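You operate a simulated robot arm through the tools that you are given. There is no shell and no other tool.

The job below is to be done with a simulated two-armed robot. You get a single attempt, and the scene is never put back.

TASK
Tape carton 59 with the blue dispenser; put it in the green tray.
Fine: Run the white slider in and back out.

Only the result counts: the job must be done as asked and must still hold three seconds after the hand-in. Knocking over, shifting, dropping, spilling or breaking anything else fails it.

THE ROBOT
Two 7-joint arms with two-finger grippers on one trunk that stands fixed in place. Base frame: the origin is at the foot of the trunk, x ahead of it, y to its left, z up. Readings come in cm, rad, newtons and seconds.
The left shoulder is at [6, 17.9, 112.7], the right one opposite. With the tool pointing down near the work surface each hand reaches from about 16 to 64 cm from the base axis, measured 20 degrees to its own side. Payload 1.96 kg a hand.
The tool frame of a hand sits at the grasp point between the pads (the TCP): z along the fingers, y along the line on which they close. The tips reach 2 cm beyond it. Largest opening 7.2 cm; the body of the gripper starts 3.8 cm behind the TCP.
Orientation is that of the tool frame in the base frame, as [roll, pitch, yaw] about the fixed x, y, z axes, in that order (R = Rz(yaw) Ry(pitch) Rx(roll)). With the fingers straight down and closing along the base's y, the tool's x points along the base's -x, its y along +y and its z along -z.

THE INTERFACE
- The arms move only by the tool drive_tool. It takes "left_commands", "right_commands" or both (then of equal length, played together; a hand with none holds still); each is a list of rows, each an object (a shift or turn left out is 0, a gripper value left out holds the last) with "offset": the shift along the tool's x, y, z in mm, a list of three; "angular": the turn, a rotation vector about the tool's x, y, z in rad, a list of three; "hand": the gripper command, from -1 (fully open) to 1 (shut), values between in proportion. In form: [{"offset": [x, y, z], "angular": [rx, ry, rz], "hand": hand}, ...]. A call has 1 to 20 rows; each row shifts and turns the commanded pose from where the row before left it, along the tool's axes as they then stand. Each row takes 0.2 s and may step no farther than 5 cm and 0.15 rad from the row before; otherwise, or with a gripper value out of range, the whole call is refused. A pose out of reach is approached as far as the arm can. The call stops where the force on the tool passes 40 N (or 10 N more than at its start, if that is more) or the arm is blocked; 0.2 s more then pass. Each finger travels about 15.3 cm/s and halts on what it meets, pressing with about 38 N; the grip force reading is that of the motor and also rises with nothing between the fingers. The clock runs only during rows and for 0.2 s after the last one: add rows that do not move to give the fingers time. It gives the time, the measured TCP pose, the force on the tool (base axes), the opening and the grip force at its end, in the units of the frame above (readings bear some noise), with the torque about the TCP (base axes, N m) and any sound that the robot's microphone picked up, and new pictures: "views" is both (left out), scene, wrist or none (wrist: the cameras of the hands that moved).
- Cameras (640 x 400 px; columns grow to the right, rows downward): "scene" is now at [1.51, 1.89, 167.09]; the picture's right is [0.25, -0.97, 0.00], its down [-0.78, -0.20, -0.60] and it looks along [0.58, 0.15, -0.80] (base axes); focal length 312 px, centre (320, 200). "left" rides on the left gripper at [7.1, -1.9, -8.2] in its tool frame; the picture's right is [0.26, 0.96, 0.00], its down [-0.67, 0.18, -0.72] and it looks along [-0.69, 0.19, 0.70] (tool axes); focal length 280 px, centre (320, 200). "right" rides on the right gripper at [7.1, 1.9, -8.2] in its tool frame; the picture's right is [-0.26, 0.96, 0.00], its down [-0.67, -0.18, -0.72] and it looks along [-0.69, -0.19, 0.70] (tool axes); focal length 280 px, centre (320, 200). There is no depth. A picture from a camera that has moved, and an enlarged one, comes with that camera's place and axes in the base frame and with its lens.
- move_column(by): slides the trunk up (or, below 0, down) by that many cm; the arms and the scene camera ride with it, the base frame stays. It gives what a move gives, with no picture.
- pan_tilt(pan, tilt): turns the head with the scene camera to pan (to the left, within 1.501 rad either way) and tilt (down, from -0.506 to 1.204), counted from straight ahead of the robot. It gives what a move gives, and a new picture of the scene camera.
- zoom(camera, box): a new picture of the part [left, top, right, bottom] of that camera's present view, enlarged. No time passes.
- hand_in(): hands the job in; it is judged then, once.

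Places have to be worked out from the pictures, the camera data and where the tool is seen. Open the grippers and draw the arms clear of the work before you hand the job in, unless the task says otherwise.

The tools are called after "Request:" as name(argument=value, ...) on one line, values as JSON. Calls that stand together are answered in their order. drive_tool: Moves the arms, as the interface text tells. Its arguments: {"type":"object","properties":{"left_commands":{"type":"array","items":{"type":"object","properties":{"offset":{"type":"array","items":{"type":"number"}},"angular":{"type":"array","items":{"type":"number"}},"hand":{"type":"number"}}}},"right_commands":{"type":"array","items":{"type":"object","properties":{"offset":{"type":"array","items":{"type":"number"}},"angular":{"type":"array","items":{"type":"number"}},"hand":{"type":"number"}}}},"views":{"type":"string","enum":["both","scene","wrist","none"]}},"required":[]} The other tools are called the same way: move_column (by) slides the trunk up or down; pan_tilt (pan, tilt) turns the head that bears the scene camera; zoom (camera, box) takes an enlarged picture of a part of a camera's view; hand_in () hands the job in.

At the start:

```text
time: 0.0
left_tool_pos: [36.65, 22.16, 104.24]
left_tcp_rot: [-3.141, 0.001, -3.141]
left_wrist_force: [-0.4, -0.5, -0.6]
left_torque: [0.01, -0.01, 0.0]
left_opening: 7.19
left_finger_force: 0.1
right_tool_pos: [50.24, -15.71, 109.86]
right_tcp_rot: [-3.138, 0.001, -3.139]
right_wrist_force: [0.7, -0.6, -0.8]
right_torque: [0.03, 0.01, 0.0]
right_opening: 7.2
right_finger_force: 0.1
trunk travel left (down, up): [-77.3, 21.7]
head pan, tilt: [0.255, 0.929]
```

scene: 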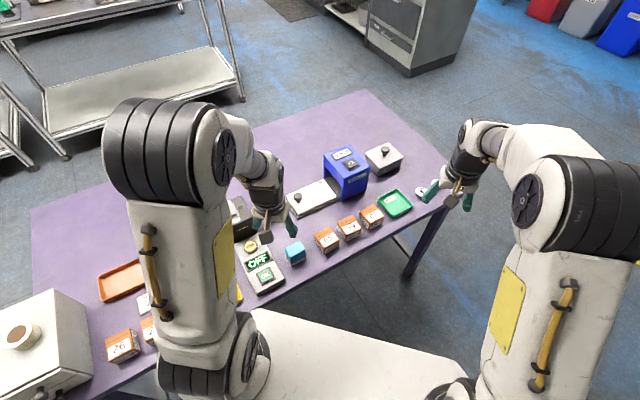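
right: 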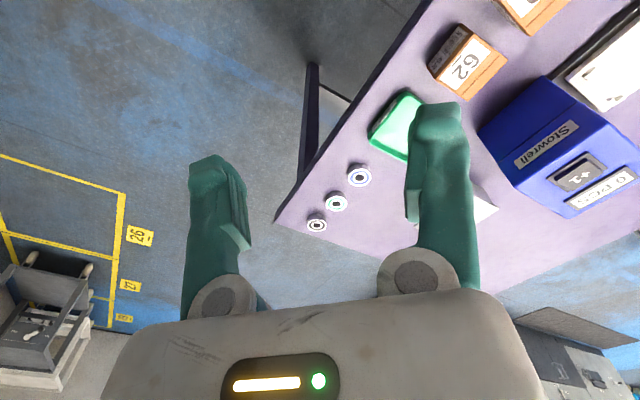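
left: 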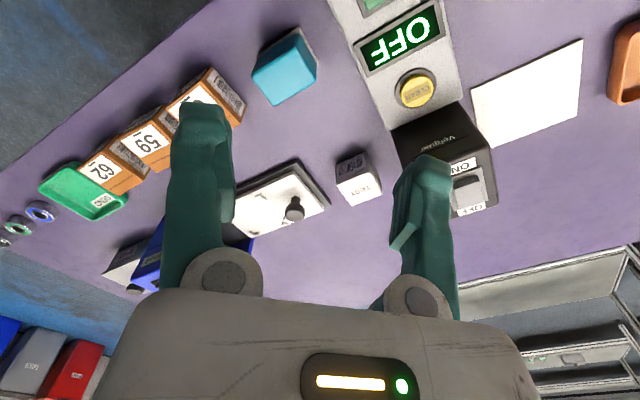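

I see a table with cartons, a blue dispenser with a white slider, a green tray and other machines. I zoom in to read the details before moving.

Request:
zoom(camera="scene", box=[220, 120, 460, 300])

Request:
zoom(camera="left", box=[0, 40, 400, 300])

Request:
zoom(camera="right", box=[270, 0, 640, 240])

Request:
zoom(camera="left", box=[240, 0, 640, 240])

```text
2.22 times, centred on (340, 210) of scene
camera zoom: at [1.51, 1.89, 167.09], right [0.25, -0.97, 0.0], down [-0.78, -0.2, -0.6], along [0.58, 0.15, -0.8], focal length 692 px, centre (276, 178)
```

zoom: 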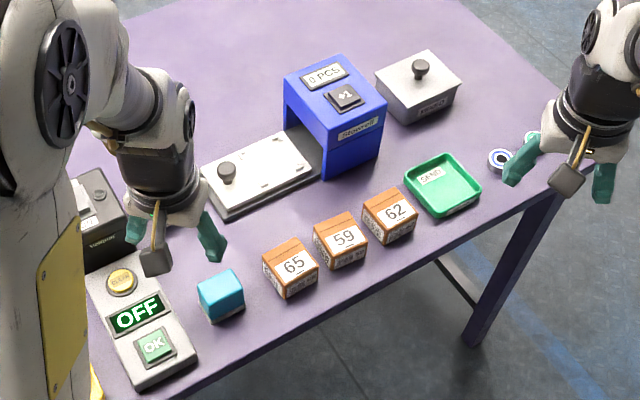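

```text
1.54 times, centred on (200, 170) of left
camera zoom: at [29.42, 20.26, 112.26], right [-0.26, 0.96, 0.0], down [0.67, 0.18, 0.72], along [0.69, 0.19, -0.7], focal length 431 px, centre (505, 246)
```

zoom: 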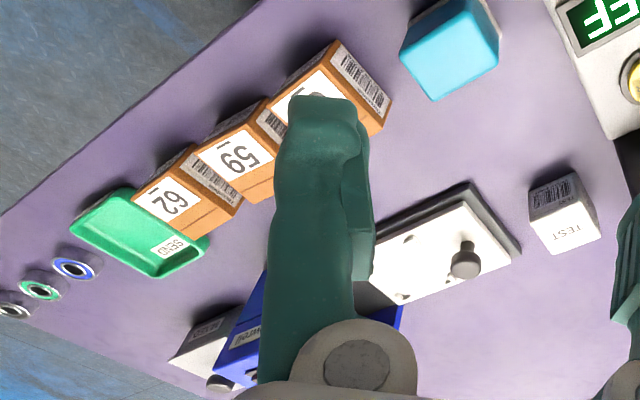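

```text
1.67 times, centred on (455, 120) of right
camera zoom: at [43.09, -13.84, 118.11], right [0.26, 0.97, 0.0], down [0.67, -0.18, 0.72], along [0.69, -0.19, -0.7], focal length 467 px, centre (95, 333)
```

zoom: 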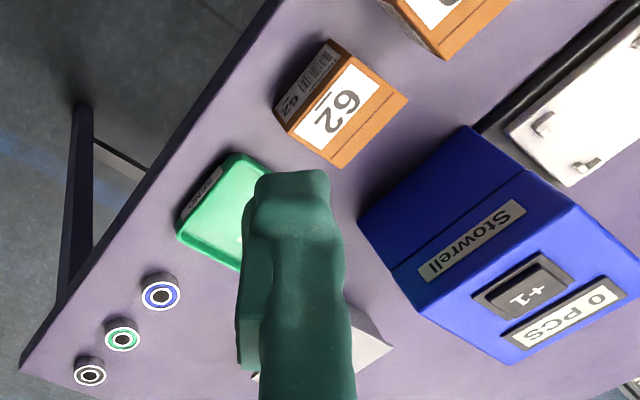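

```text
1.60 times, centred on (440, 120) of left
camera zoom: at [29.42, 20.26, 112.26], right [-0.26, 0.96, 0.0], down [0.67, 0.18, 0.72], along [0.69, 0.19, -0.7], focal length 449 px, centre (128, 328)
```

zoom: 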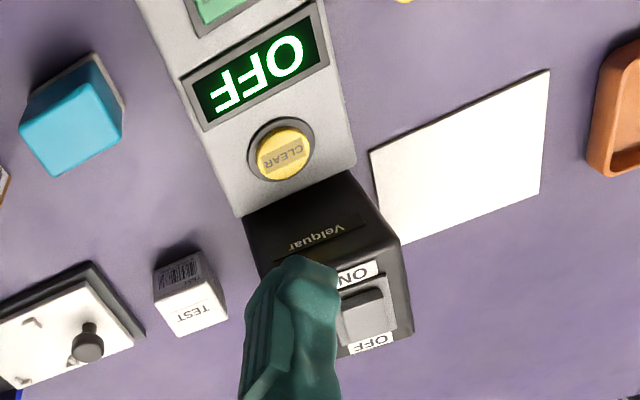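

The Stowrell dispenser carries a "0 PCS" display, a "+1" key and a white slider with a knob. I turn the head to get different views of the rest of the table (the sheet, the left end).

Request:
pan_tilt(pan=0.6, tilt=0.9)

Request:
zoom(camera="scene", box=[100, 150, 400, 340])

```text
time: 0.8
left_tool_pos: [36.67, 22.11, 104.16]
left_tcp_rot: [-3.141, -0.001, -3.14]
left_wrist_force: [0.6, 0.8, 0.4]
left_torque: [0.01, -0.01, 0.0]
left_opening: 7.19
left_finger_force: 0.0
right_tool_pos: [50.2, -15.73, 109.87]
right_tcp_rot: [-3.141, 0.002, -3.14]
right_wrist_force: [-0.5, 0.5, -0.2]
right_torque: [0.0, 0.0, 0.02]
right_opening: 7.18
right_finger_force: 0.1
trunk travel left (down, up): [-77.3, 21.7]
head pan, tilt: [0.6, 0.901]
camera scene: at [0.59, 4.29, 167.3], right [0.56, -0.83, 0.0], down [-0.65, -0.44, -0.62], along [0.51, 0.35, -0.78], focal length 312 px, centre (320, 200)
```

scene: 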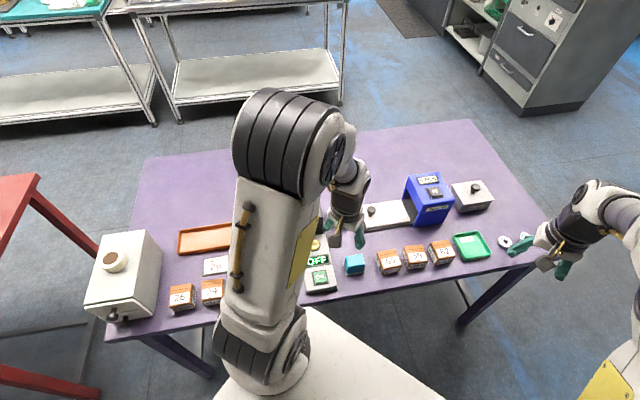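

```text
2.11 times, centred on (250, 245) of scene
camera zoom: at [0.59, 4.29, 167.3], right [0.56, -0.83, 0.0], down [-0.65, -0.44, -0.62], along [0.51, 0.35, -0.78], focal length 656 px, centre (467, 105)
```

zoom: 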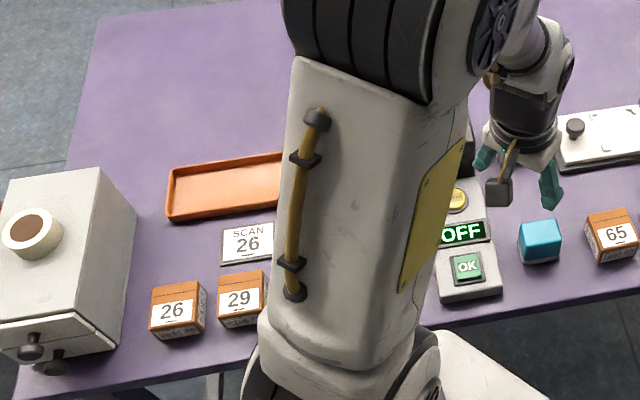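

The sheet and scan items at the left belong to something else; my job is carton 59, roughly at (53, 5.5), the slider knob near (62, 25) and the tray near (69, -7), with the table turned about 45°. I swing the left hand to look at the slider and cartons more closely.

Request:
drive_tool(left_commands=[{"offset": [-28, -25, 5]}, {"offset": [-28, -25, 5]}, {"offset": [-28, -25, 5]}, {"offset": [-28, -25, 5]}, {"angular": [0, 0, -0.131]}, {"angular": [0, 0, -0.131]}, {"angular": [0, 0, -0.131]}, {"angular": [0, 0, -0.131]}, {"angular": [0, 0, -0.131]}, {"angular": [0, 0, -0.131]}, {}], views="both")

Request:
pan_tilt(pan=0.1, tilt=0.9)

```text
time: 3.2
left_tool_pos: [47.72, 12.21, 102.05]
left_tcp_rot: [-3.14, 0.001, -2.352]
left_wrist_force: [0.6, -0.1, -0.2]
left_torque: [0.01, -0.02, -0.03]
left_opening: 7.21
left_finger_force: 0.0
right_tool_pos: [50.14, -15.61, 109.92]
right_tcp_rot: [-3.14, 0.002, -3.14]
right_wrist_force: [-0.1, -0.5, 0.9]
right_torque: [-0.01, 0.02, 0.01]
right_opening: 7.19
right_finger_force: 0.0
trunk travel left (down, up): [-77.3, 21.7]
head pan, tilt: [0.6, 0.901]
camera scene: at [0.58, 4.31, 167.3], right [0.57, -0.82, 0.0], down [-0.65, -0.44, -0.62], along [0.51, 0.35, -0.78], focal length 312 px, centre (320, 200)
camera left: at [44.04, 5.86, 110.16], right [-0.87, 0.49, 0.0], down [0.35, 0.61, 0.72], along [0.35, 0.62, -0.7], focal length 280 px, centre (320, 200)
```

scene: 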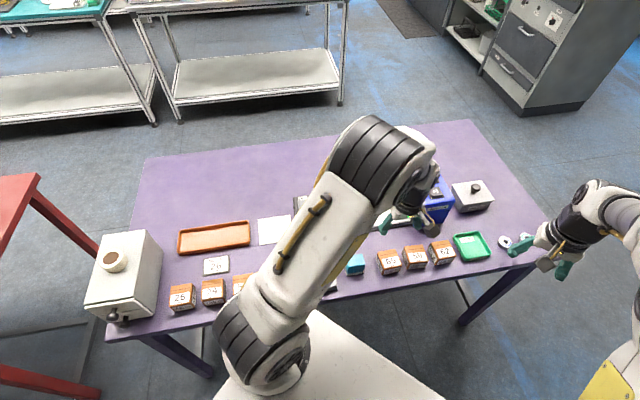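
left: 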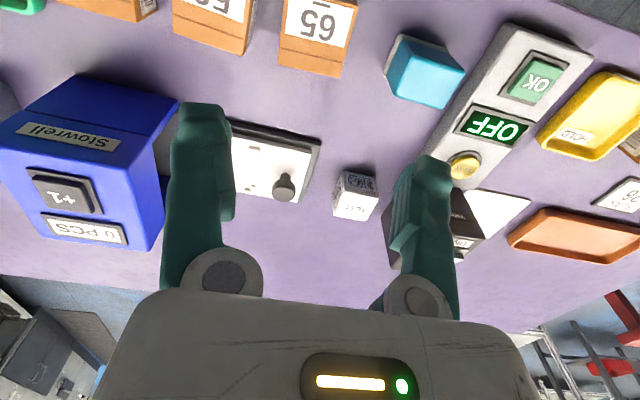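

```text
time: 4.2
left_tool_pos: [47.76, 12.27, 102.11]
left_tcp_rot: [-3.141, 0.001, -2.354]
left_wrist_force: [0.0, 0.6, -1.0]
left_torque: [0.0, -0.02, 0.0]
left_opening: 7.21
left_finger_force: 0.0
right_tool_pos: [50.15, -15.53, 109.93]
right_tcp_rot: [-3.139, 0.0, -3.14]
right_wrist_force: [-0.1, 0.2, 0.4]
right_torque: [-0.02, 0.0, -0.01]
right_opening: 7.2
right_finger_force: 0.0
trunk travel left (down, up): [-77.3, 21.7]
head pan, tilt: [0.099, 0.901]
camera scene: at [1.87, 0.79, 167.3], right [0.1, -0.99, 0.0], down [-0.78, -0.08, -0.62], along [0.62, 0.06, -0.78], focal length 312 px, centre (320, 200)
```

scene: 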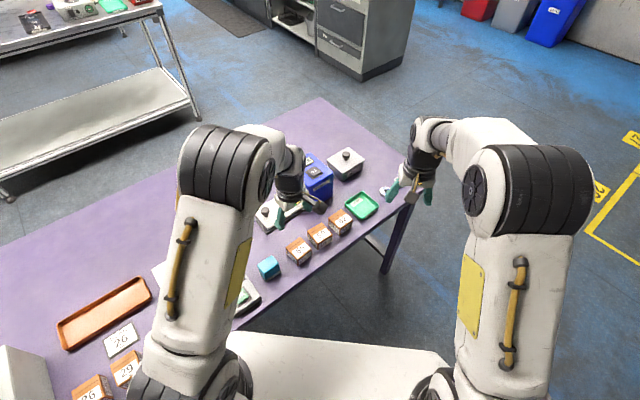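

The slider, knob and cartons are visible from the left wrist. I zoom for detail and coordinates.

Request:
zoom(camera="left", box=[140, 0, 400, 220])

Request:
zoom(camera="scene", box=[240, 130, 420, 280])

Request:
zoom(camera="left", box=[0, 60, 180, 270])

```text
1.82 times, centred on (270, 110) of left
camera zoom: at [44.04, 5.85, 110.17], right [-0.87, 0.5, 0.0], down [0.35, 0.61, 0.72], along [0.35, 0.62, -0.7], focal length 510 px, centre (411, 364)
```

zoom: 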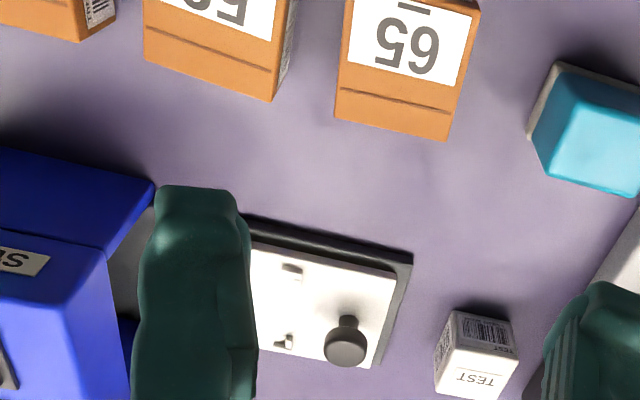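

```text
2.67 times, centred on (330, 205) of scene
camera zoom: at [1.87, 0.79, 167.3], right [0.1, -0.99, 0.0], down [-0.78, -0.08, -0.62], along [0.62, 0.06, -0.78], focal length 831 px, centre (293, 187)
```

zoom: 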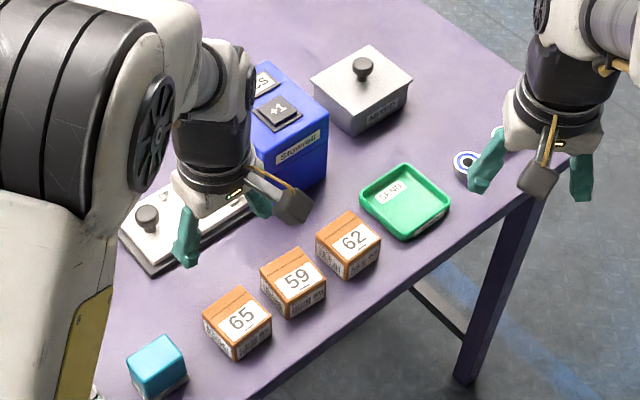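

```text
1.90 times, centred on (90, 165) of left
camera zoom: at [44.04, 5.85, 110.17], right [-0.87, 0.5, 0.0], down [0.35, 0.61, 0.72], along [0.35, 0.62, -0.7], focal length 534 px, centre (758, 267)
```

zoom: 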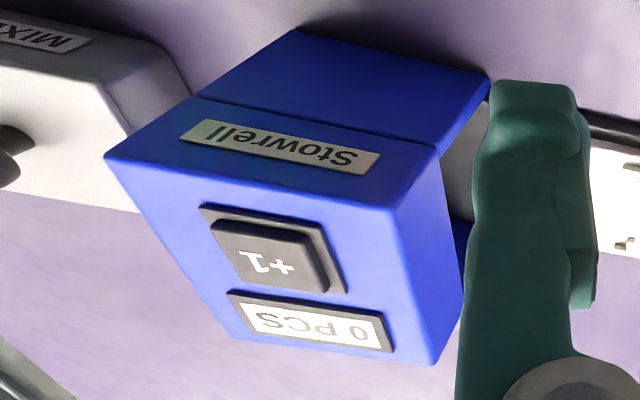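

Knob top triangulates to about (60, 24.7, 84.6); carton tops are near z 84 and spaced 8.4 cm along a -45° row. I move the left hand along the row to look at the slider between the fingers.

Request:
drive_tool(left_commands=[{"offset": [5, -45, 0]}, {"offset": [5, -45, 0]}, {}], views="wrist")

Request:
zoom(camera="left", box=[200, 0, 460, 200])

```text
time: 5.0
left_tool_pos: [53.48, 5.08, 102.28]
left_tcp_rot: [3.141, -0.001, -2.353]
left_wrist_force: [0.1, -0.3, -0.5]
left_torque: [0.03, -0.02, 0.0]
left_opening: 7.22
left_finger_force: 0.2
right_tool_pos: [50.12, -15.55, 109.99]
right_tcp_rot: [-3.141, 0.002, -3.139]
right_wrist_force: [0.2, -0.1, 0.1]
right_torque: [-0.03, -0.03, 0.01]
right_opening: 7.21
right_finger_force: 0.0
trunk travel left (down, up): [-77.3, 21.7]
head pan, tilt: [0.099, 0.901]
camera left: at [49.73, -1.23, 110.3], right [-0.87, 0.5, 0.0], down [0.35, 0.61, 0.72], along [0.35, 0.62, -0.7], focal length 280 px, centre (320, 200)
```

left: 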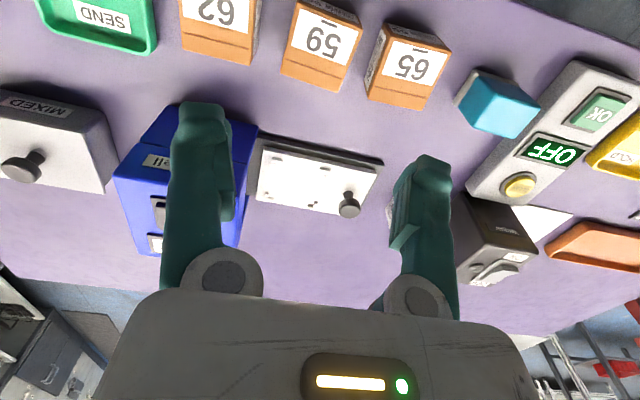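

```text
2.00 times, centred on (330, 100) of left
camera zoom: at [49.73, -1.23, 110.3], right [-0.87, 0.5, 0.0], down [0.35, 0.61, 0.72], along [0.35, 0.62, -0.7], focal length 561 px, centre (300, 400)
```

zoom: 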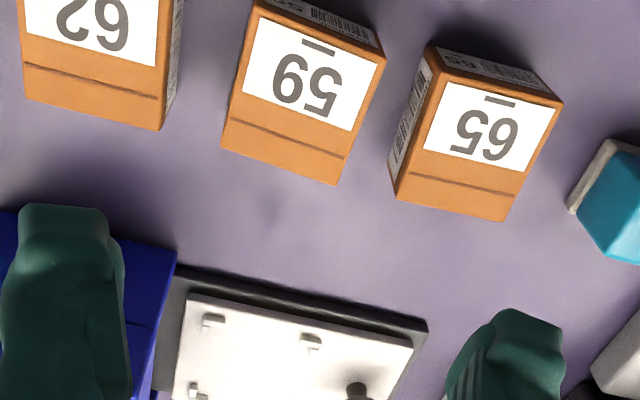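

Carton 59's top centre works out to about (53.6, 5.8, 85.7), roughly 5.2 cm square. I zoom on the slider's plate to locate the four corner tabs.

Request:
zoom(camera="left", box=[230, 120, 400, 230])

Request:
zoom(camera="left", box=[170, 0, 380, 120])

Request:
zoom(camera="right", box=[340, 60, 520, 180])

```text
3.64 times, centred on (315, 175) of left
camera zoom: at [49.73, -1.23, 110.3], right [-0.87, 0.5, 0.0], down [0.35, 0.61, 0.72], along [0.35, 0.62, -0.7], focal length 1020 px, centre (338, 291)
```

zoom: 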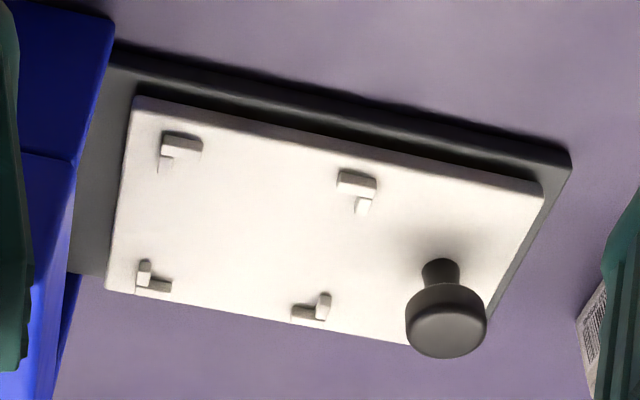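

```text
3.05 times, centred on (275, 60) of left
camera zoom: at [49.73, -1.23, 110.3], right [-0.87, 0.5, 0.0], down [0.35, 0.61, 0.72], along [0.35, 0.62, -0.7], focal length 854 px, centre (457, 627)
```

zoom: 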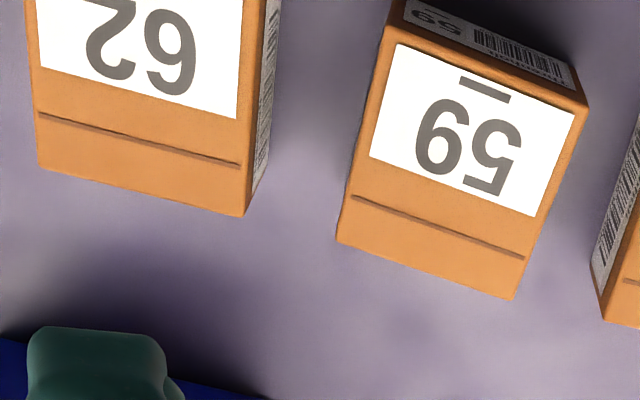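

```text
3.33 times, centred on (430, 120) of right
camera zoom: at [43.02, -13.76, 118.15], right [0.26, 0.97, 0.0], down [0.67, -0.18, 0.72], along [0.69, -0.19, -0.7], focal length 935 px, centre (-47, 467)
```

zoom: 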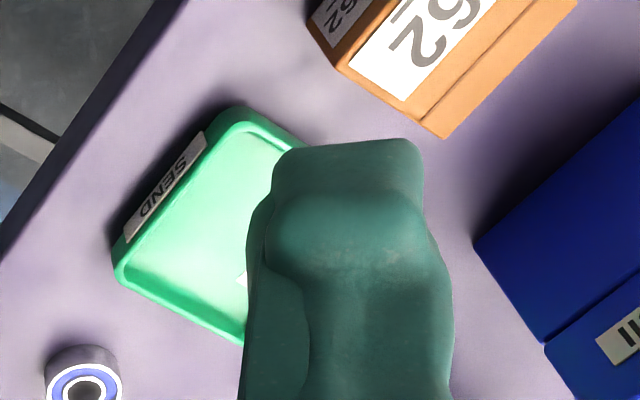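

The seat between the four L-tabs is centred at about (65.2, 19.6), and the dispenser top is near z 92. I turn the hand so the fingers close across the row and test whether it reaches above the seat.

Request:
drive_tool(left_commands=[{"angular": [0, 0, 0.131]}, {"angular": [0, 0, 0.131]}, {"angular": [0, 0, 0.131]}, {"angular": [0, 0, 0.131]}, {"angular": [0, 0, 0.131]}, {"angular": [0, 0, 0.131]}, {"angular": [0, 0, 0.131]}, {"angular": [0, 0, 0.131]}, {"angular": [0, 0, 0.131]}, {"angular": [0, 0, 0.131]}, {"angular": [0, 0, 0.131]}, {"angular": [0, 0, 0.131]}, {"offset": [5, 46, 6]}, {"offset": [5, 46, 6]}, {"offset": [5, 46, 6]}, {"offset": [5, 46, 6]}, {}, {}])

```text
time: 8.8
left_tool_pos: [56.95, 9.71, 101.32]
left_tcp_rot: [-3.141, 0.0, 2.355]
left_wrist_force: [-0.6, -1.5, -0.1]
left_torque: [-0.03, 0.0, -0.01]
left_opening: 7.21
left_finger_force: 0.1
left hand out of reach, approached as far as the arm can: row 14, 15, 16
right_tool_pos: [50.02, -15.52, 109.92]
right_tcp_rot: [-3.14, 0.001, -3.141]
right_wrist_force: [-0.2, 0.3, -0.3]
right_torque: [0.02, 0.0, 0.01]
right_opening: 7.2
right_finger_force: 0.0
trunk travel left (down, up): [-77.3, 21.7]
head pan, tilt: [0.099, 0.901]
camera scene: at [1.89, 0.8, 167.3], right [0.1, -0.99, 0.0], down [-0.78, -0.08, -0.62], along [0.62, 0.06, -0.78], focal length 312 px, centre (320, 200)
camera left: at [50.49, 13.31, 109.4], right [0.5, 0.87, 0.0], down [0.61, -0.35, 0.72], along [0.62, -0.36, -0.7], focal length 280 px, centre (320, 200)
```

scene: 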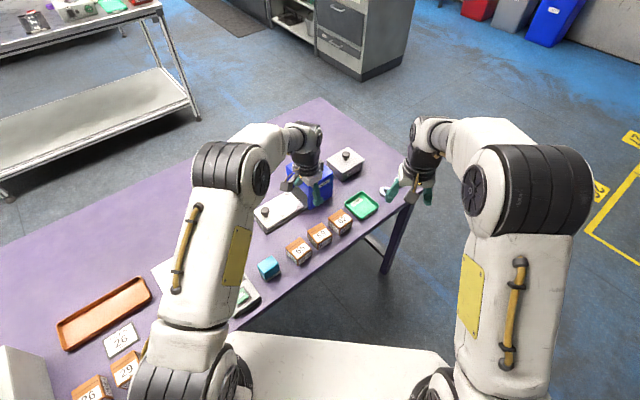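
left: 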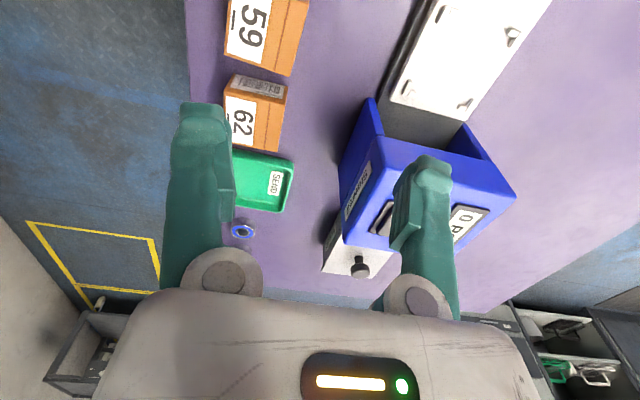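

The straight-down tool cannot reach past about 52 cm from the shoulder here, so I'll need a tilted tool at the slider. I back off and turn the hand to yaw +45° (closing along the row, tilt away from the robot), which gives reach at slider and tray.

Request:
drive_tool(left_commands=[{"offset": [-5, -46, -6]}, {"offset": [-5, -46, -6]}, {"offset": [-5, -46, -6]}, {"offset": [0, 0, 0]}, {"angular": [0, 0, -0.131]}, {"angular": [0, 0, -0.131]}, {"angular": [0, 0, -0.131]}, {"angular": [0, 0, -0.131]}, {"angular": [0, 0, -0.131]}, {"angular": [0, 0, -0.131]}, {"angular": [0, 0, -0.131]}, {"angular": [0, 0, -0.131]}, {"angular": [0, 0, -0.131]}, {"angular": [0, 0, -0.131]}, {"angular": [0, 0, -0.131]}, {"angular": [0, 0, -0.131]}, {}], views="wrist")

```text
time: 12.4
left_tool_pos: [48.32, -1.03, 103.06]
left_tcp_rot: [3.141, 0.0, -2.352]
left_wrist_force: [-0.7, 0.8, -0.5]
left_torque: [0.0, 0.0, 0.01]
left_opening: 7.21
left_finger_force: 0.3
right_tool_pos: [50.1, -15.71, 109.88]
right_tcp_rot: [-3.14, 0.0, -3.139]
right_wrist_force: [0.0, -0.1, 0.4]
right_torque: [0.0, -0.02, 0.05]
right_opening: 7.22
right_finger_force: 0.1
trunk travel left (down, up): [-77.3, 21.7]
head pan, tilt: [0.099, 0.901]
camera left: at [44.6, -7.32, 111.12], right [-0.87, 0.49, 0.0], down [0.35, 0.61, 0.72], along [0.35, 0.62, -0.7], focal length 280 px, centre (320, 200)
```

left: 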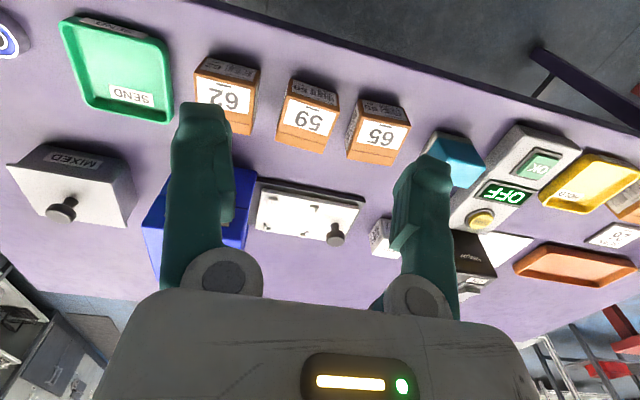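

Commanded pose clamps to what was reached, good to know. This view shows carton, slider and tray together, so I zoom for measurements.

Request:
zoom(camera="left", box=[180, 40, 420, 190])

Request:
zoom(camera="left", box=[40, 0, 280, 150])

Request:
zoom(camera="left", box=[230, 160, 400, 266])

```text
2.67 times, centred on (300, 115) of left
camera zoom: at [44.6, -7.32, 111.12], right [-0.87, 0.49, 0.0], down [0.35, 0.61, 0.72], along [0.35, 0.62, -0.7], focal length 748 px, centre (373, 427)
```

zoom: 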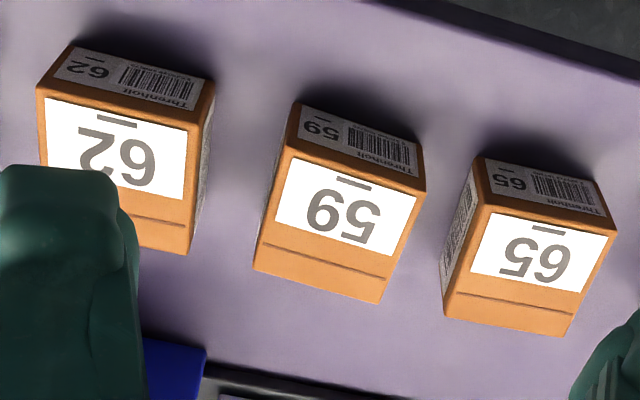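

```text
2.67 times, centred on (160, 75) of left
camera zoom: at [44.6, -7.32, 111.12], right [-0.87, 0.49, 0.0], down [0.35, 0.61, 0.72], along [0.35, 0.62, -0.7], focal length 748 px, centre (747, 533)
```

zoom: 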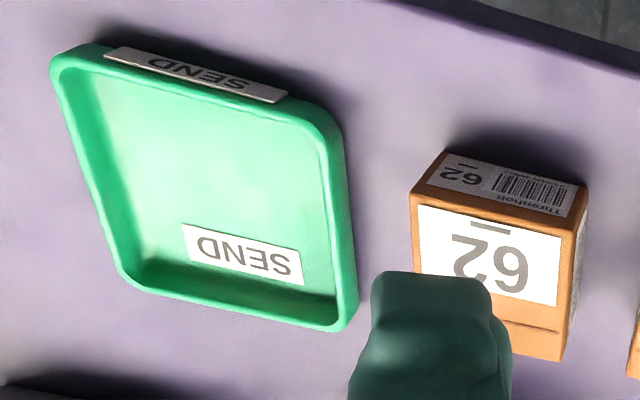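

```text
3.76 times, centred on (315, 213) of left
camera zoom: at [44.6, -7.32, 111.12], right [-0.87, 0.49, 0.0], down [0.35, 0.61, 0.72], along [0.35, 0.62, -0.7], focal length 1056 px, centre (339, 151)
```

zoom: 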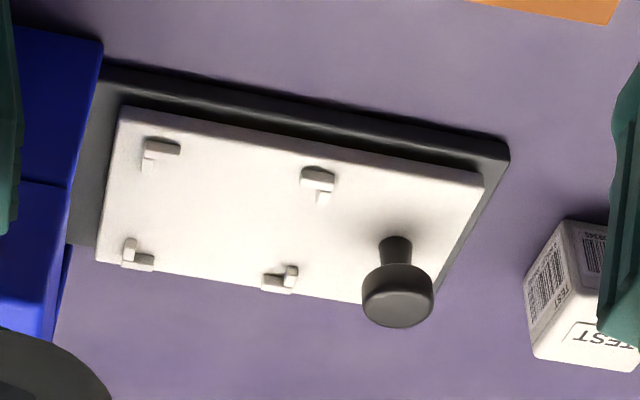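

Carton 59 measures about 5.6 × 5.6 × 4 cm (top z ≈ 83.6), yaw ≈ 41°. I lower the open left hand to just above it for closer views of carton and seat.

Request:
drive_tool(left_commands=[{"offset": [-31.1, 8.9, 36.7]}, {"offset": [-31.1, 8.9, 36.7]}, {"offset": [-31.1, 8.9, 36.7]}, {"angular": [0, 0, 0.069]}, {}], views="both")

Request:
zoom(camera="left", box=[200, 100, 420, 270])

Request:
zoom(camera="scene", box=[240, 160, 400, 280])

```text
time: 13.6
left_tool_pos: [52.97, 7.44, 92.0]
left_tcp_rot: [-3.141, 0.001, -2.424]
left_wrist_force: [-0.2, -0.4, -0.1]
left_torque: [0.0, -0.01, -0.01]
left_opening: 7.21
left_finger_force: 0.1
right_tool_pos: [50.15, -15.67, 109.94]
right_tcp_rot: [-3.14, -0.001, -3.139]
right_wrist_force: [0.3, 0.8, 0.8]
right_torque: [0.01, 0.01, 0.02]
right_opening: 7.19
right_finger_force: 0.1
trunk travel left (down, up): [-77.3, 21.7]
head pan, tilt: [0.099, 0.901]
camera scene: at [1.88, 0.78, 167.3], right [0.1, -0.99, 0.0], down [-0.78, -0.08, -0.62], along [0.62, 0.06, -0.78], focal length 312 px, centre (320, 200)
camera left: at [48.95, 1.42, 100.16], right [-0.83, 0.55, 0.0], down [0.39, 0.58, 0.72], along [0.4, 0.6, -0.7], focal length 280 px, centre (320, 200)
```

scene: 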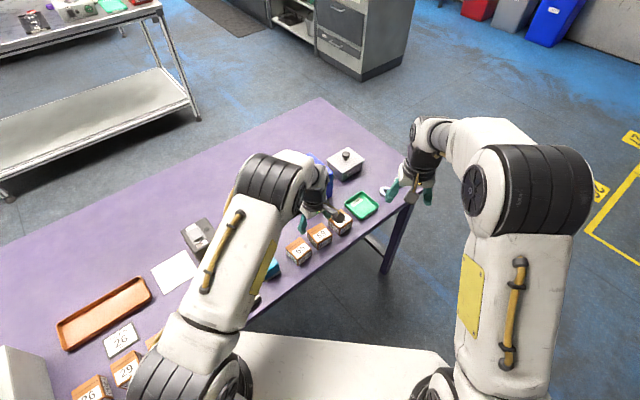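
left: 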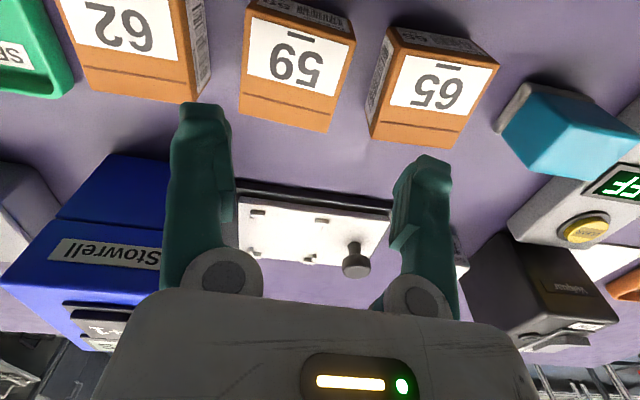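

```text
2.35 times, centred on (310, 185) of left
camera zoom: at [48.95, 1.42, 100.16], right [-0.83, 0.55, 0.0], down [0.39, 0.58, 0.72], along [0.4, 0.6, -0.7], focal length 660 px, centre (344, 235)
```

zoom: 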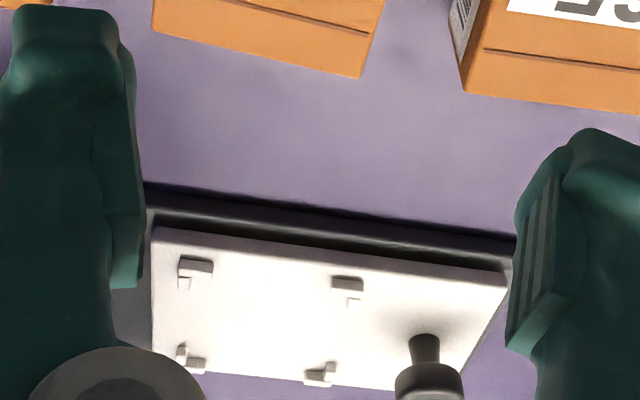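

```text
3.33 times, centred on (320, 220) of scene
camera zoom: at [1.88, 0.78, 167.3], right [0.1, -0.99, 0.0], down [-0.78, -0.08, -0.62], along [0.62, 0.06, -0.78], focal length 1038 px, centre (320, 133)
```

zoom: 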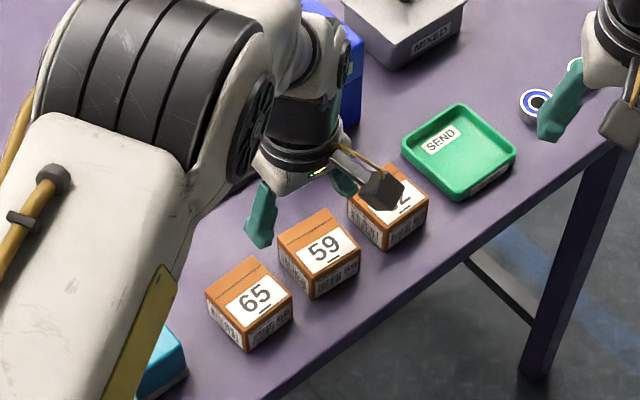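

The seat centre is consistent at about (65.4, 19.8) and carton 59 at (54.05, 6.4), yaw 41°. I tilt the hand 0.5 rad outward (needed at the slider) and hover just above the carton.

Request:
drive_tool(left_commands=[{"angular": [0, -0.125, 0]}, {"angular": [0, -0.125, 0]}, {"angular": [0, -0.125, 0]}, {"angular": [0, -0.125, 0]}, {"offset": [11.4, -7.5, 22.2]}, {"offset": [11.4, -7.4, 22.3]}, {}], views="both")

Request:
zoom(camera="scene", box=[260, 160, 400, 265])

```text
time: 15.2
left_tool_pos: [54.05, 6.58, 87.26]
left_tcp_rot: [3.141, 0.5, -2.423]
left_wrist_force: [-0.8, -0.4, -0.8]
left_torque: [-0.01, -0.02, -0.02]
left_opening: 7.19
left_finger_force: 0.0
right_tool_pos: [50.14, -15.68, 109.93]
right_tcp_rot: [-3.141, 0.0, 3.14]
right_wrist_force: [0.5, -0.2, -0.2]
right_torque: [0.03, 0.03, 0.01]
right_opening: 7.18
right_finger_force: 0.0
trunk travel left (down, up): [-77.3, 21.7]
head pan, tilt: [0.099, 0.901]
camera scene: at [1.81, 0.78, 167.3], right [0.1, -0.99, 0.0], down [-0.78, -0.08, -0.62], along [0.62, 0.06, -0.78], focal length 312 px, centre (320, 200)
camera left: at [47.57, -1.58, 90.92], right [-0.81, 0.58, -0.13], down [0.07, 0.3, 0.95], along [0.59, 0.76, -0.28], focal length 280 px, centre (320, 200)
```

scene: 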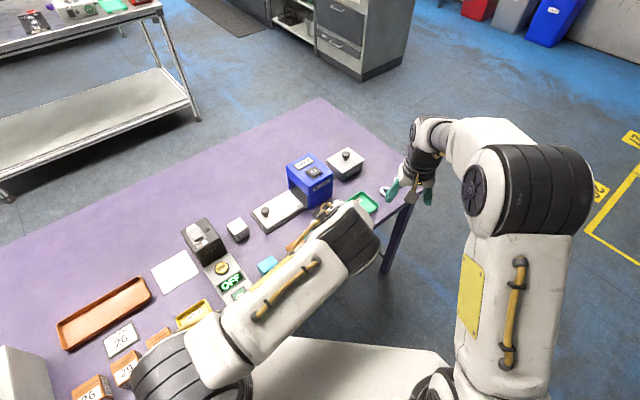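
left: 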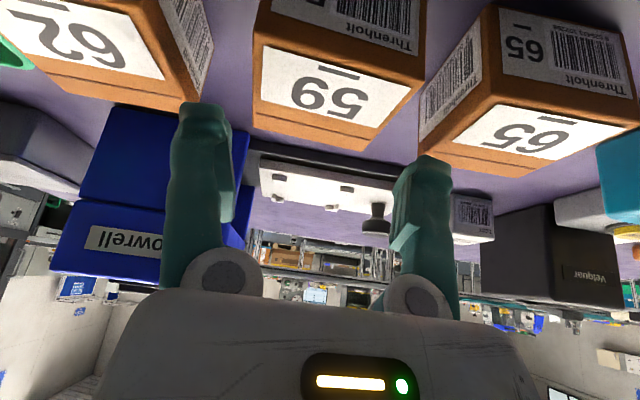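

```text
3.81 times, centred on (330, 212) of scene
camera zoom: at [1.81, 0.78, 167.3], right [0.1, -0.99, 0.0], down [-0.78, -0.08, -0.62], along [0.62, 0.06, -0.78], focal length 1187 px, centre (282, 152)
```

zoom: 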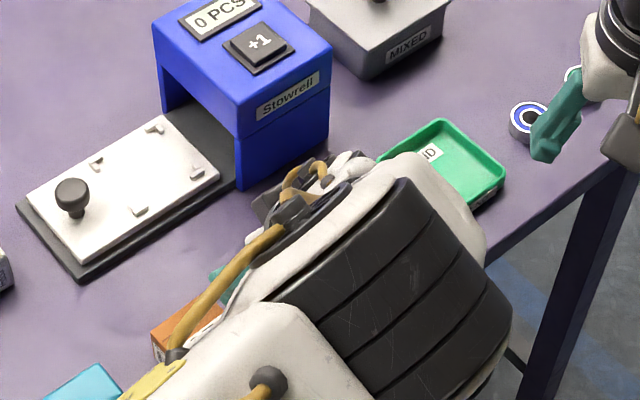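

The scene view now shows the slider unobstructed, agreeing on the seat at ~(65.3, 19.4). Fingers are straddling carton 59, so I lower 4.9 cm along the vertical with the hand open.

Request:
drive_tool(left_commands=[{"offset": [8.1, -0.4, 14.2]}, {"offset": [8.1, -0.4, 14.2]}, {"offset": [8.1, -0.3, 14.1]}, {}], views="wrist")

```text
time: 16.2
left_tool_pos: [54.2, 6.13, 82.92]
left_tcp_rot: [-3.129, 0.506, -2.422]
left_wrist_force: [-2.8, -0.9, 18.9]
left_torque: [-0.08, 0.43, 0.09]
left_opening: 7.2
left_finger_force: 0.1
right_tool_pos: [49.82, -15.65, 109.98]
right_tcp_rot: [3.141, 0.004, 3.141]
right_wrist_force: [-0.3, 0.2, -0.4]
right_torque: [0.0, -0.01, 0.01]
right_opening: 7.19
right_finger_force: 0.0
trunk travel left (down, up): [-77.3, 21.7]
head pan, tilt: [0.099, 0.901]
stopped in row 4 (left hand): the force on the tool passed its limit at 43 N (the readings are from after the stop); the commanded pose is now the measured one
camera left: at [47.66, -1.97, 86.55], right [-0.81, 0.58, -0.14], down [0.06, 0.3, 0.95], along [0.59, 0.76, -0.28], focal length 280 px, centre (320, 200)
```

left: 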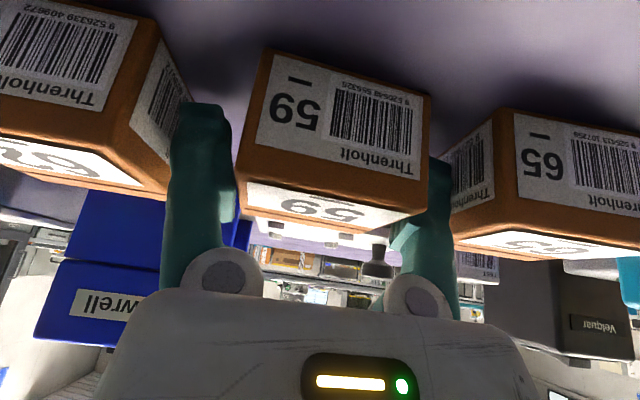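

Contact stopped the descent at TCP z ≈ 82.9, with the carton's top judged at ~84.1 and fingers on both sides of it. I lift 3 mm, recentre slightly and look before closing.

Request:
drive_tool(left_commands=[{"offset": [-1.4, 2, -2.6]}, {}], views="wrist")

Request:
zoom(camera="left", box=[120, 20, 500, 300])

Request:
zoom(camera="right", box=[340, 0, 640, 200])

```text
time: 16.8
left_tool_pos: [54.07, 6.36, 83.01]
left_tcp_rot: [-3.135, 0.505, -2.423]
left_wrist_force: [-1.3, -0.6, 1.4]
left_torque: [0.0, -0.1, 0.0]
left_opening: 7.22
left_finger_force: 0.3
right_tool_pos: [50.18, -15.74, 109.94]
right_tcp_rot: [-3.14, 0.001, -3.14]
right_wrist_force: [-0.5, 0.3, 0.4]
right_torque: [-0.01, 0.01, 0.01]
right_opening: 7.2
right_finger_force: 0.1
trunk travel left (down, up): [-77.3, 21.7]
head pan, tilt: [0.099, 0.901]
camera left: at [47.57, -1.79, 86.59], right [-0.81, 0.58, -0.13], down [0.06, 0.3, 0.95], along [0.59, 0.76, -0.28], focal length 280 px, centre (320, 200)
```

left: 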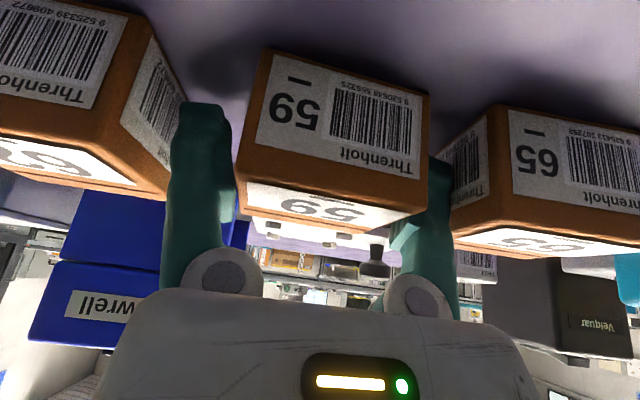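

```text
1.43 times, centred on (310, 160) of left
camera zoom: at [47.57, -1.79, 86.59], right [-0.81, 0.58, -0.13], down [0.06, 0.3, 0.95], along [0.59, 0.76, -0.28], focal length 401 px, centre (334, 257)
```

zoom: 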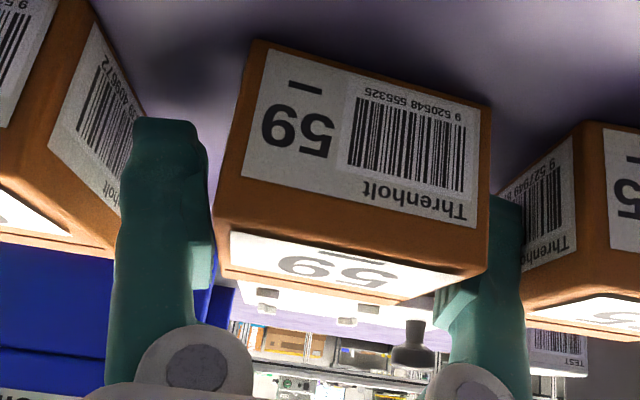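

```text
2.00 times, centred on (490, 100) of right
camera zoom: at [43.06, -13.82, 118.1], right [0.26, 0.97, 0.0], down [0.67, -0.18, 0.72], along [0.69, -0.19, -0.7], focal length 561 px, centre (-20, 400)
```

zoom: 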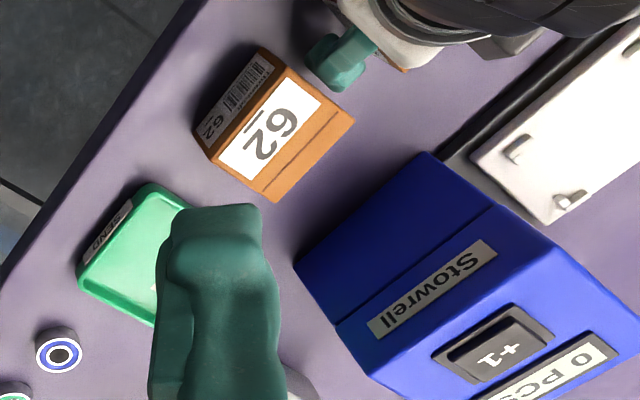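

Force is back to zero and the fingers straddle 59 clear of 62 and 65. I close the gripper.

Request:
drive_tool(left_commands=[{"hand": 1}, {"hand": 1}, {"hand": 1}, {"hand": 1}], views="wrist")

```text
time: 17.8
left_tool_pos: [54.11, 6.31, 82.96]
left_tcp_rot: [-3.133, 0.504, -2.421]
left_wrist_force: [0.0, -0.3, -0.5]
left_torque: [0.02, 0.0, -0.01]
left_opening: 7.04
left_finger_force: 38.1
right_tool_pos: [50.1, -15.62, 109.83]
right_tcp_rot: [-3.14, 0.0, -3.14]
right_wrist_force: [-0.2, -0.4, -0.7]
right_torque: [0.0, -0.01, 0.01]
right_opening: 7.22
right_finger_force: 0.0
trunk travel left (down, up): [-77.3, 21.7]
head pan, tilt: [0.099, 0.901]
camera left: at [47.65, -1.82, 86.64], right [-0.81, 0.58, -0.13], down [0.06, 0.3, 0.95], along [0.59, 0.76, -0.28], focal length 280 px, centre (320, 200)
```

left: 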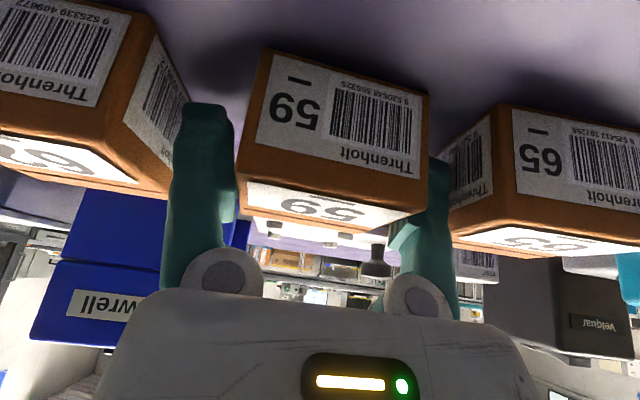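

The fingers stalled after only 2 mm with 38 N, so the pads are already bearing on the carton. I lift 1.5 cm to see whether it comes along.

Request:
drive_tool(left_commands=[{"offset": [-3.6, 0, -6.6]}, {"offset": [-3.6, 0, -6.6]}, {}], views="wrist")

Request:
zoom(camera="right", box=[340, 0, 640, 200])

```text
time: 18.6
left_tool_pos: [54.16, 6.07, 84.32]
left_tcp_rot: [-3.137, 0.504, -2.421]
left_wrist_force: [0.0, -0.2, -1.0]
left_torque: [-0.03, 0.01, 0.0]
left_opening: 7.01
left_finger_force: 37.9
right_tool_pos: [50.13, -15.72, 109.93]
right_tcp_rot: [-3.139, 0.0, -3.14]
right_wrist_force: [-0.9, -0.1, -0.2]
right_torque: [0.05, 0.0, -0.02]
right_opening: 7.2
right_finger_force: 0.1
trunk travel left (down, up): [-77.3, 21.7]
head pan, tilt: [0.099, 0.901]
camera left: at [47.59, -1.92, 88.05], right [-0.81, 0.58, -0.13], down [0.06, 0.3, 0.95], along [0.59, 0.76, -0.28], focal length 280 px, centre (320, 200)
```

left: 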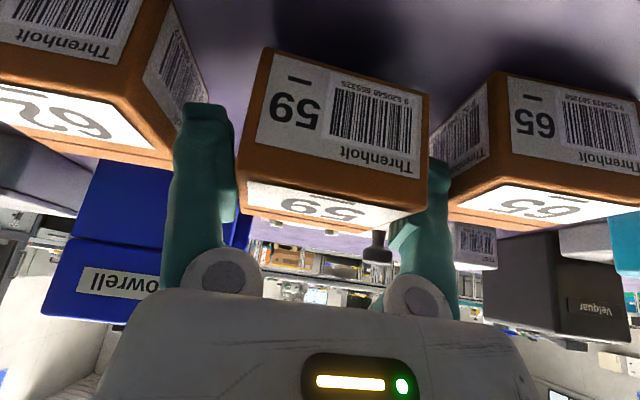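

```text
2.00 times, centred on (490, 100) of right
camera zoom: at [43.12, -13.84, 118.1], right [0.26, 0.97, 0.0], down [0.67, -0.18, 0.72], along [0.69, -0.19, -0.7], focal length 561 px, centre (-20, 400)
```

zoom: 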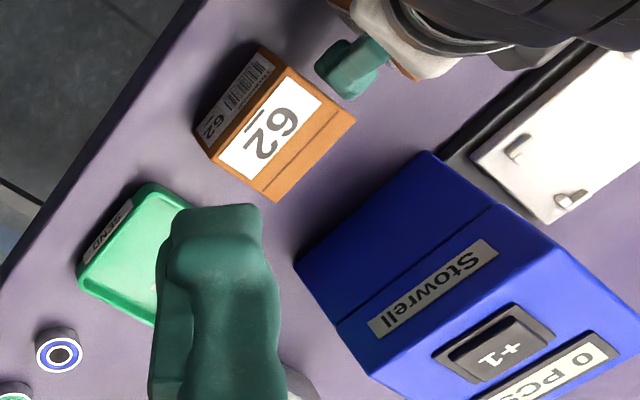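

Carton 59 came up with the hand while its neighbours stayed, so the grip is sound. I lift it to z 90, turn to the slider's 45°, and carry it over the seat at a safe height.

Request:
drive_tool(left_commands=[{"offset": [-9.2, 0, -16.7]}, {"offset": [-9.2, 0, -16.7]}, {"offset": [-9.2, 0, -16.7]}, {"angular": [-0.032, 0, -0.058]}, {"offset": [-24.3, 2.5, 15.3]}, {"offset": [-24.3, 2.5, 15.3]}, {"offset": [-24.3, 2.5, 15.3]}, {"offset": [-24.3, 2.5, 15.3]}, {"offset": [-24.3, 2.5, 15.3]}, {"offset": [-24.3, 2.5, 15.3]}, {}, {}], views="both")

Request:
zoom(camera="scene", box=[240, 130, 400, 250])

Request:
zoom(camera="right", box=[340, 0, 640, 200])

```text
time: 21.2
left_tool_pos: [65.19, 19.67, 89.25]
left_tcp_rot: [-3.135, 0.504, -2.355]
left_wrist_force: [0.9, -0.6, -2.3]
left_torque: [0.0, 0.01, 0.03]
left_opening: 6.96
left_finger_force: 37.9
right_tool_pos: [50.08, -15.62, 109.89]
right_tcp_rot: [-3.14, 0.0, -3.14]
right_wrist_force: [-0.3, 0.0, -0.5]
right_torque: [-0.01, 0.0, 0.0]
right_opening: 7.2
right_finger_force: 0.1
trunk travel left (down, up): [-77.3, 21.7]
head pan, tilt: [0.099, 0.901]
camera scene: at [1.92, 0.8, 167.3], right [0.1, -0.99, 0.0], down [-0.78, -0.08, -0.62], along [0.62, 0.06, -0.78], focal length 312 px, centre (320, 200)
camera left: at [59.27, 11.18, 92.85], right [-0.84, 0.52, -0.13], down [0.04, 0.31, 0.95], along [0.54, 0.8, -0.28], focal length 280 px, centre (320, 200)
```

scene: 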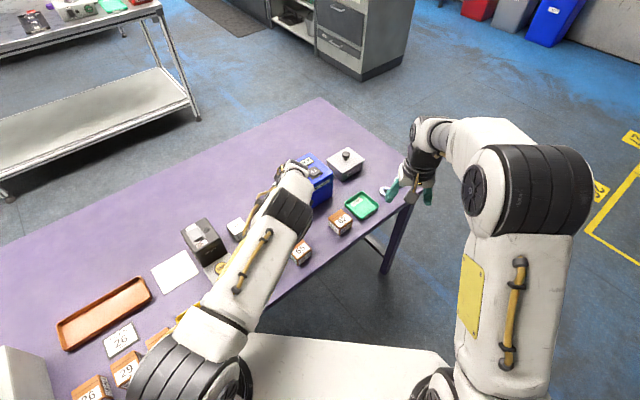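
left: 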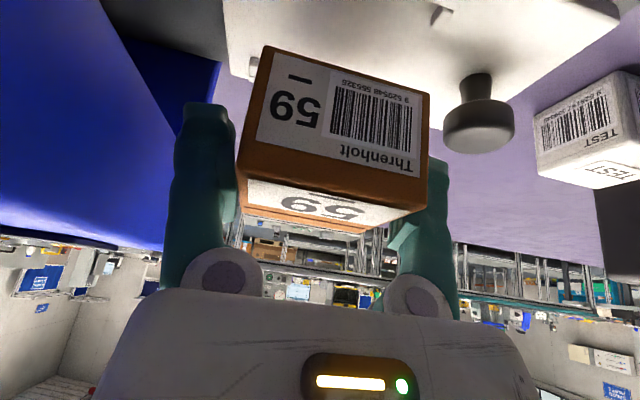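

```text
3.33 times, centred on (320, 190) of scene
camera zoom: at [1.92, 0.8, 167.3], right [0.1, -0.99, 0.0], down [-0.78, -0.08, -0.62], along [0.62, 0.06, -0.78], focal length 1038 px, centre (320, 233)
```

zoom: 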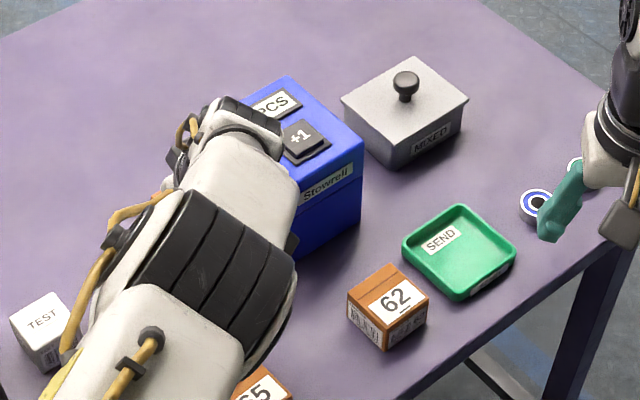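

```text
2.00 times, centred on (490, 100) of right
camera zoom: at [43.12, -13.82, 118.1], right [0.26, 0.97, 0.0], down [0.67, -0.18, 0.72], along [0.69, -0.19, -0.7], focal length 561 px, centre (-20, 400)
```

zoom: 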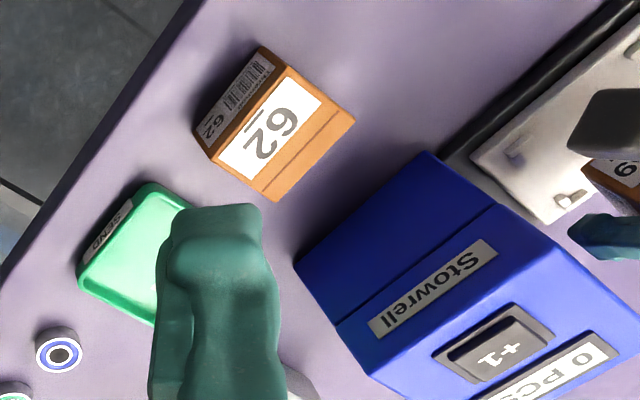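

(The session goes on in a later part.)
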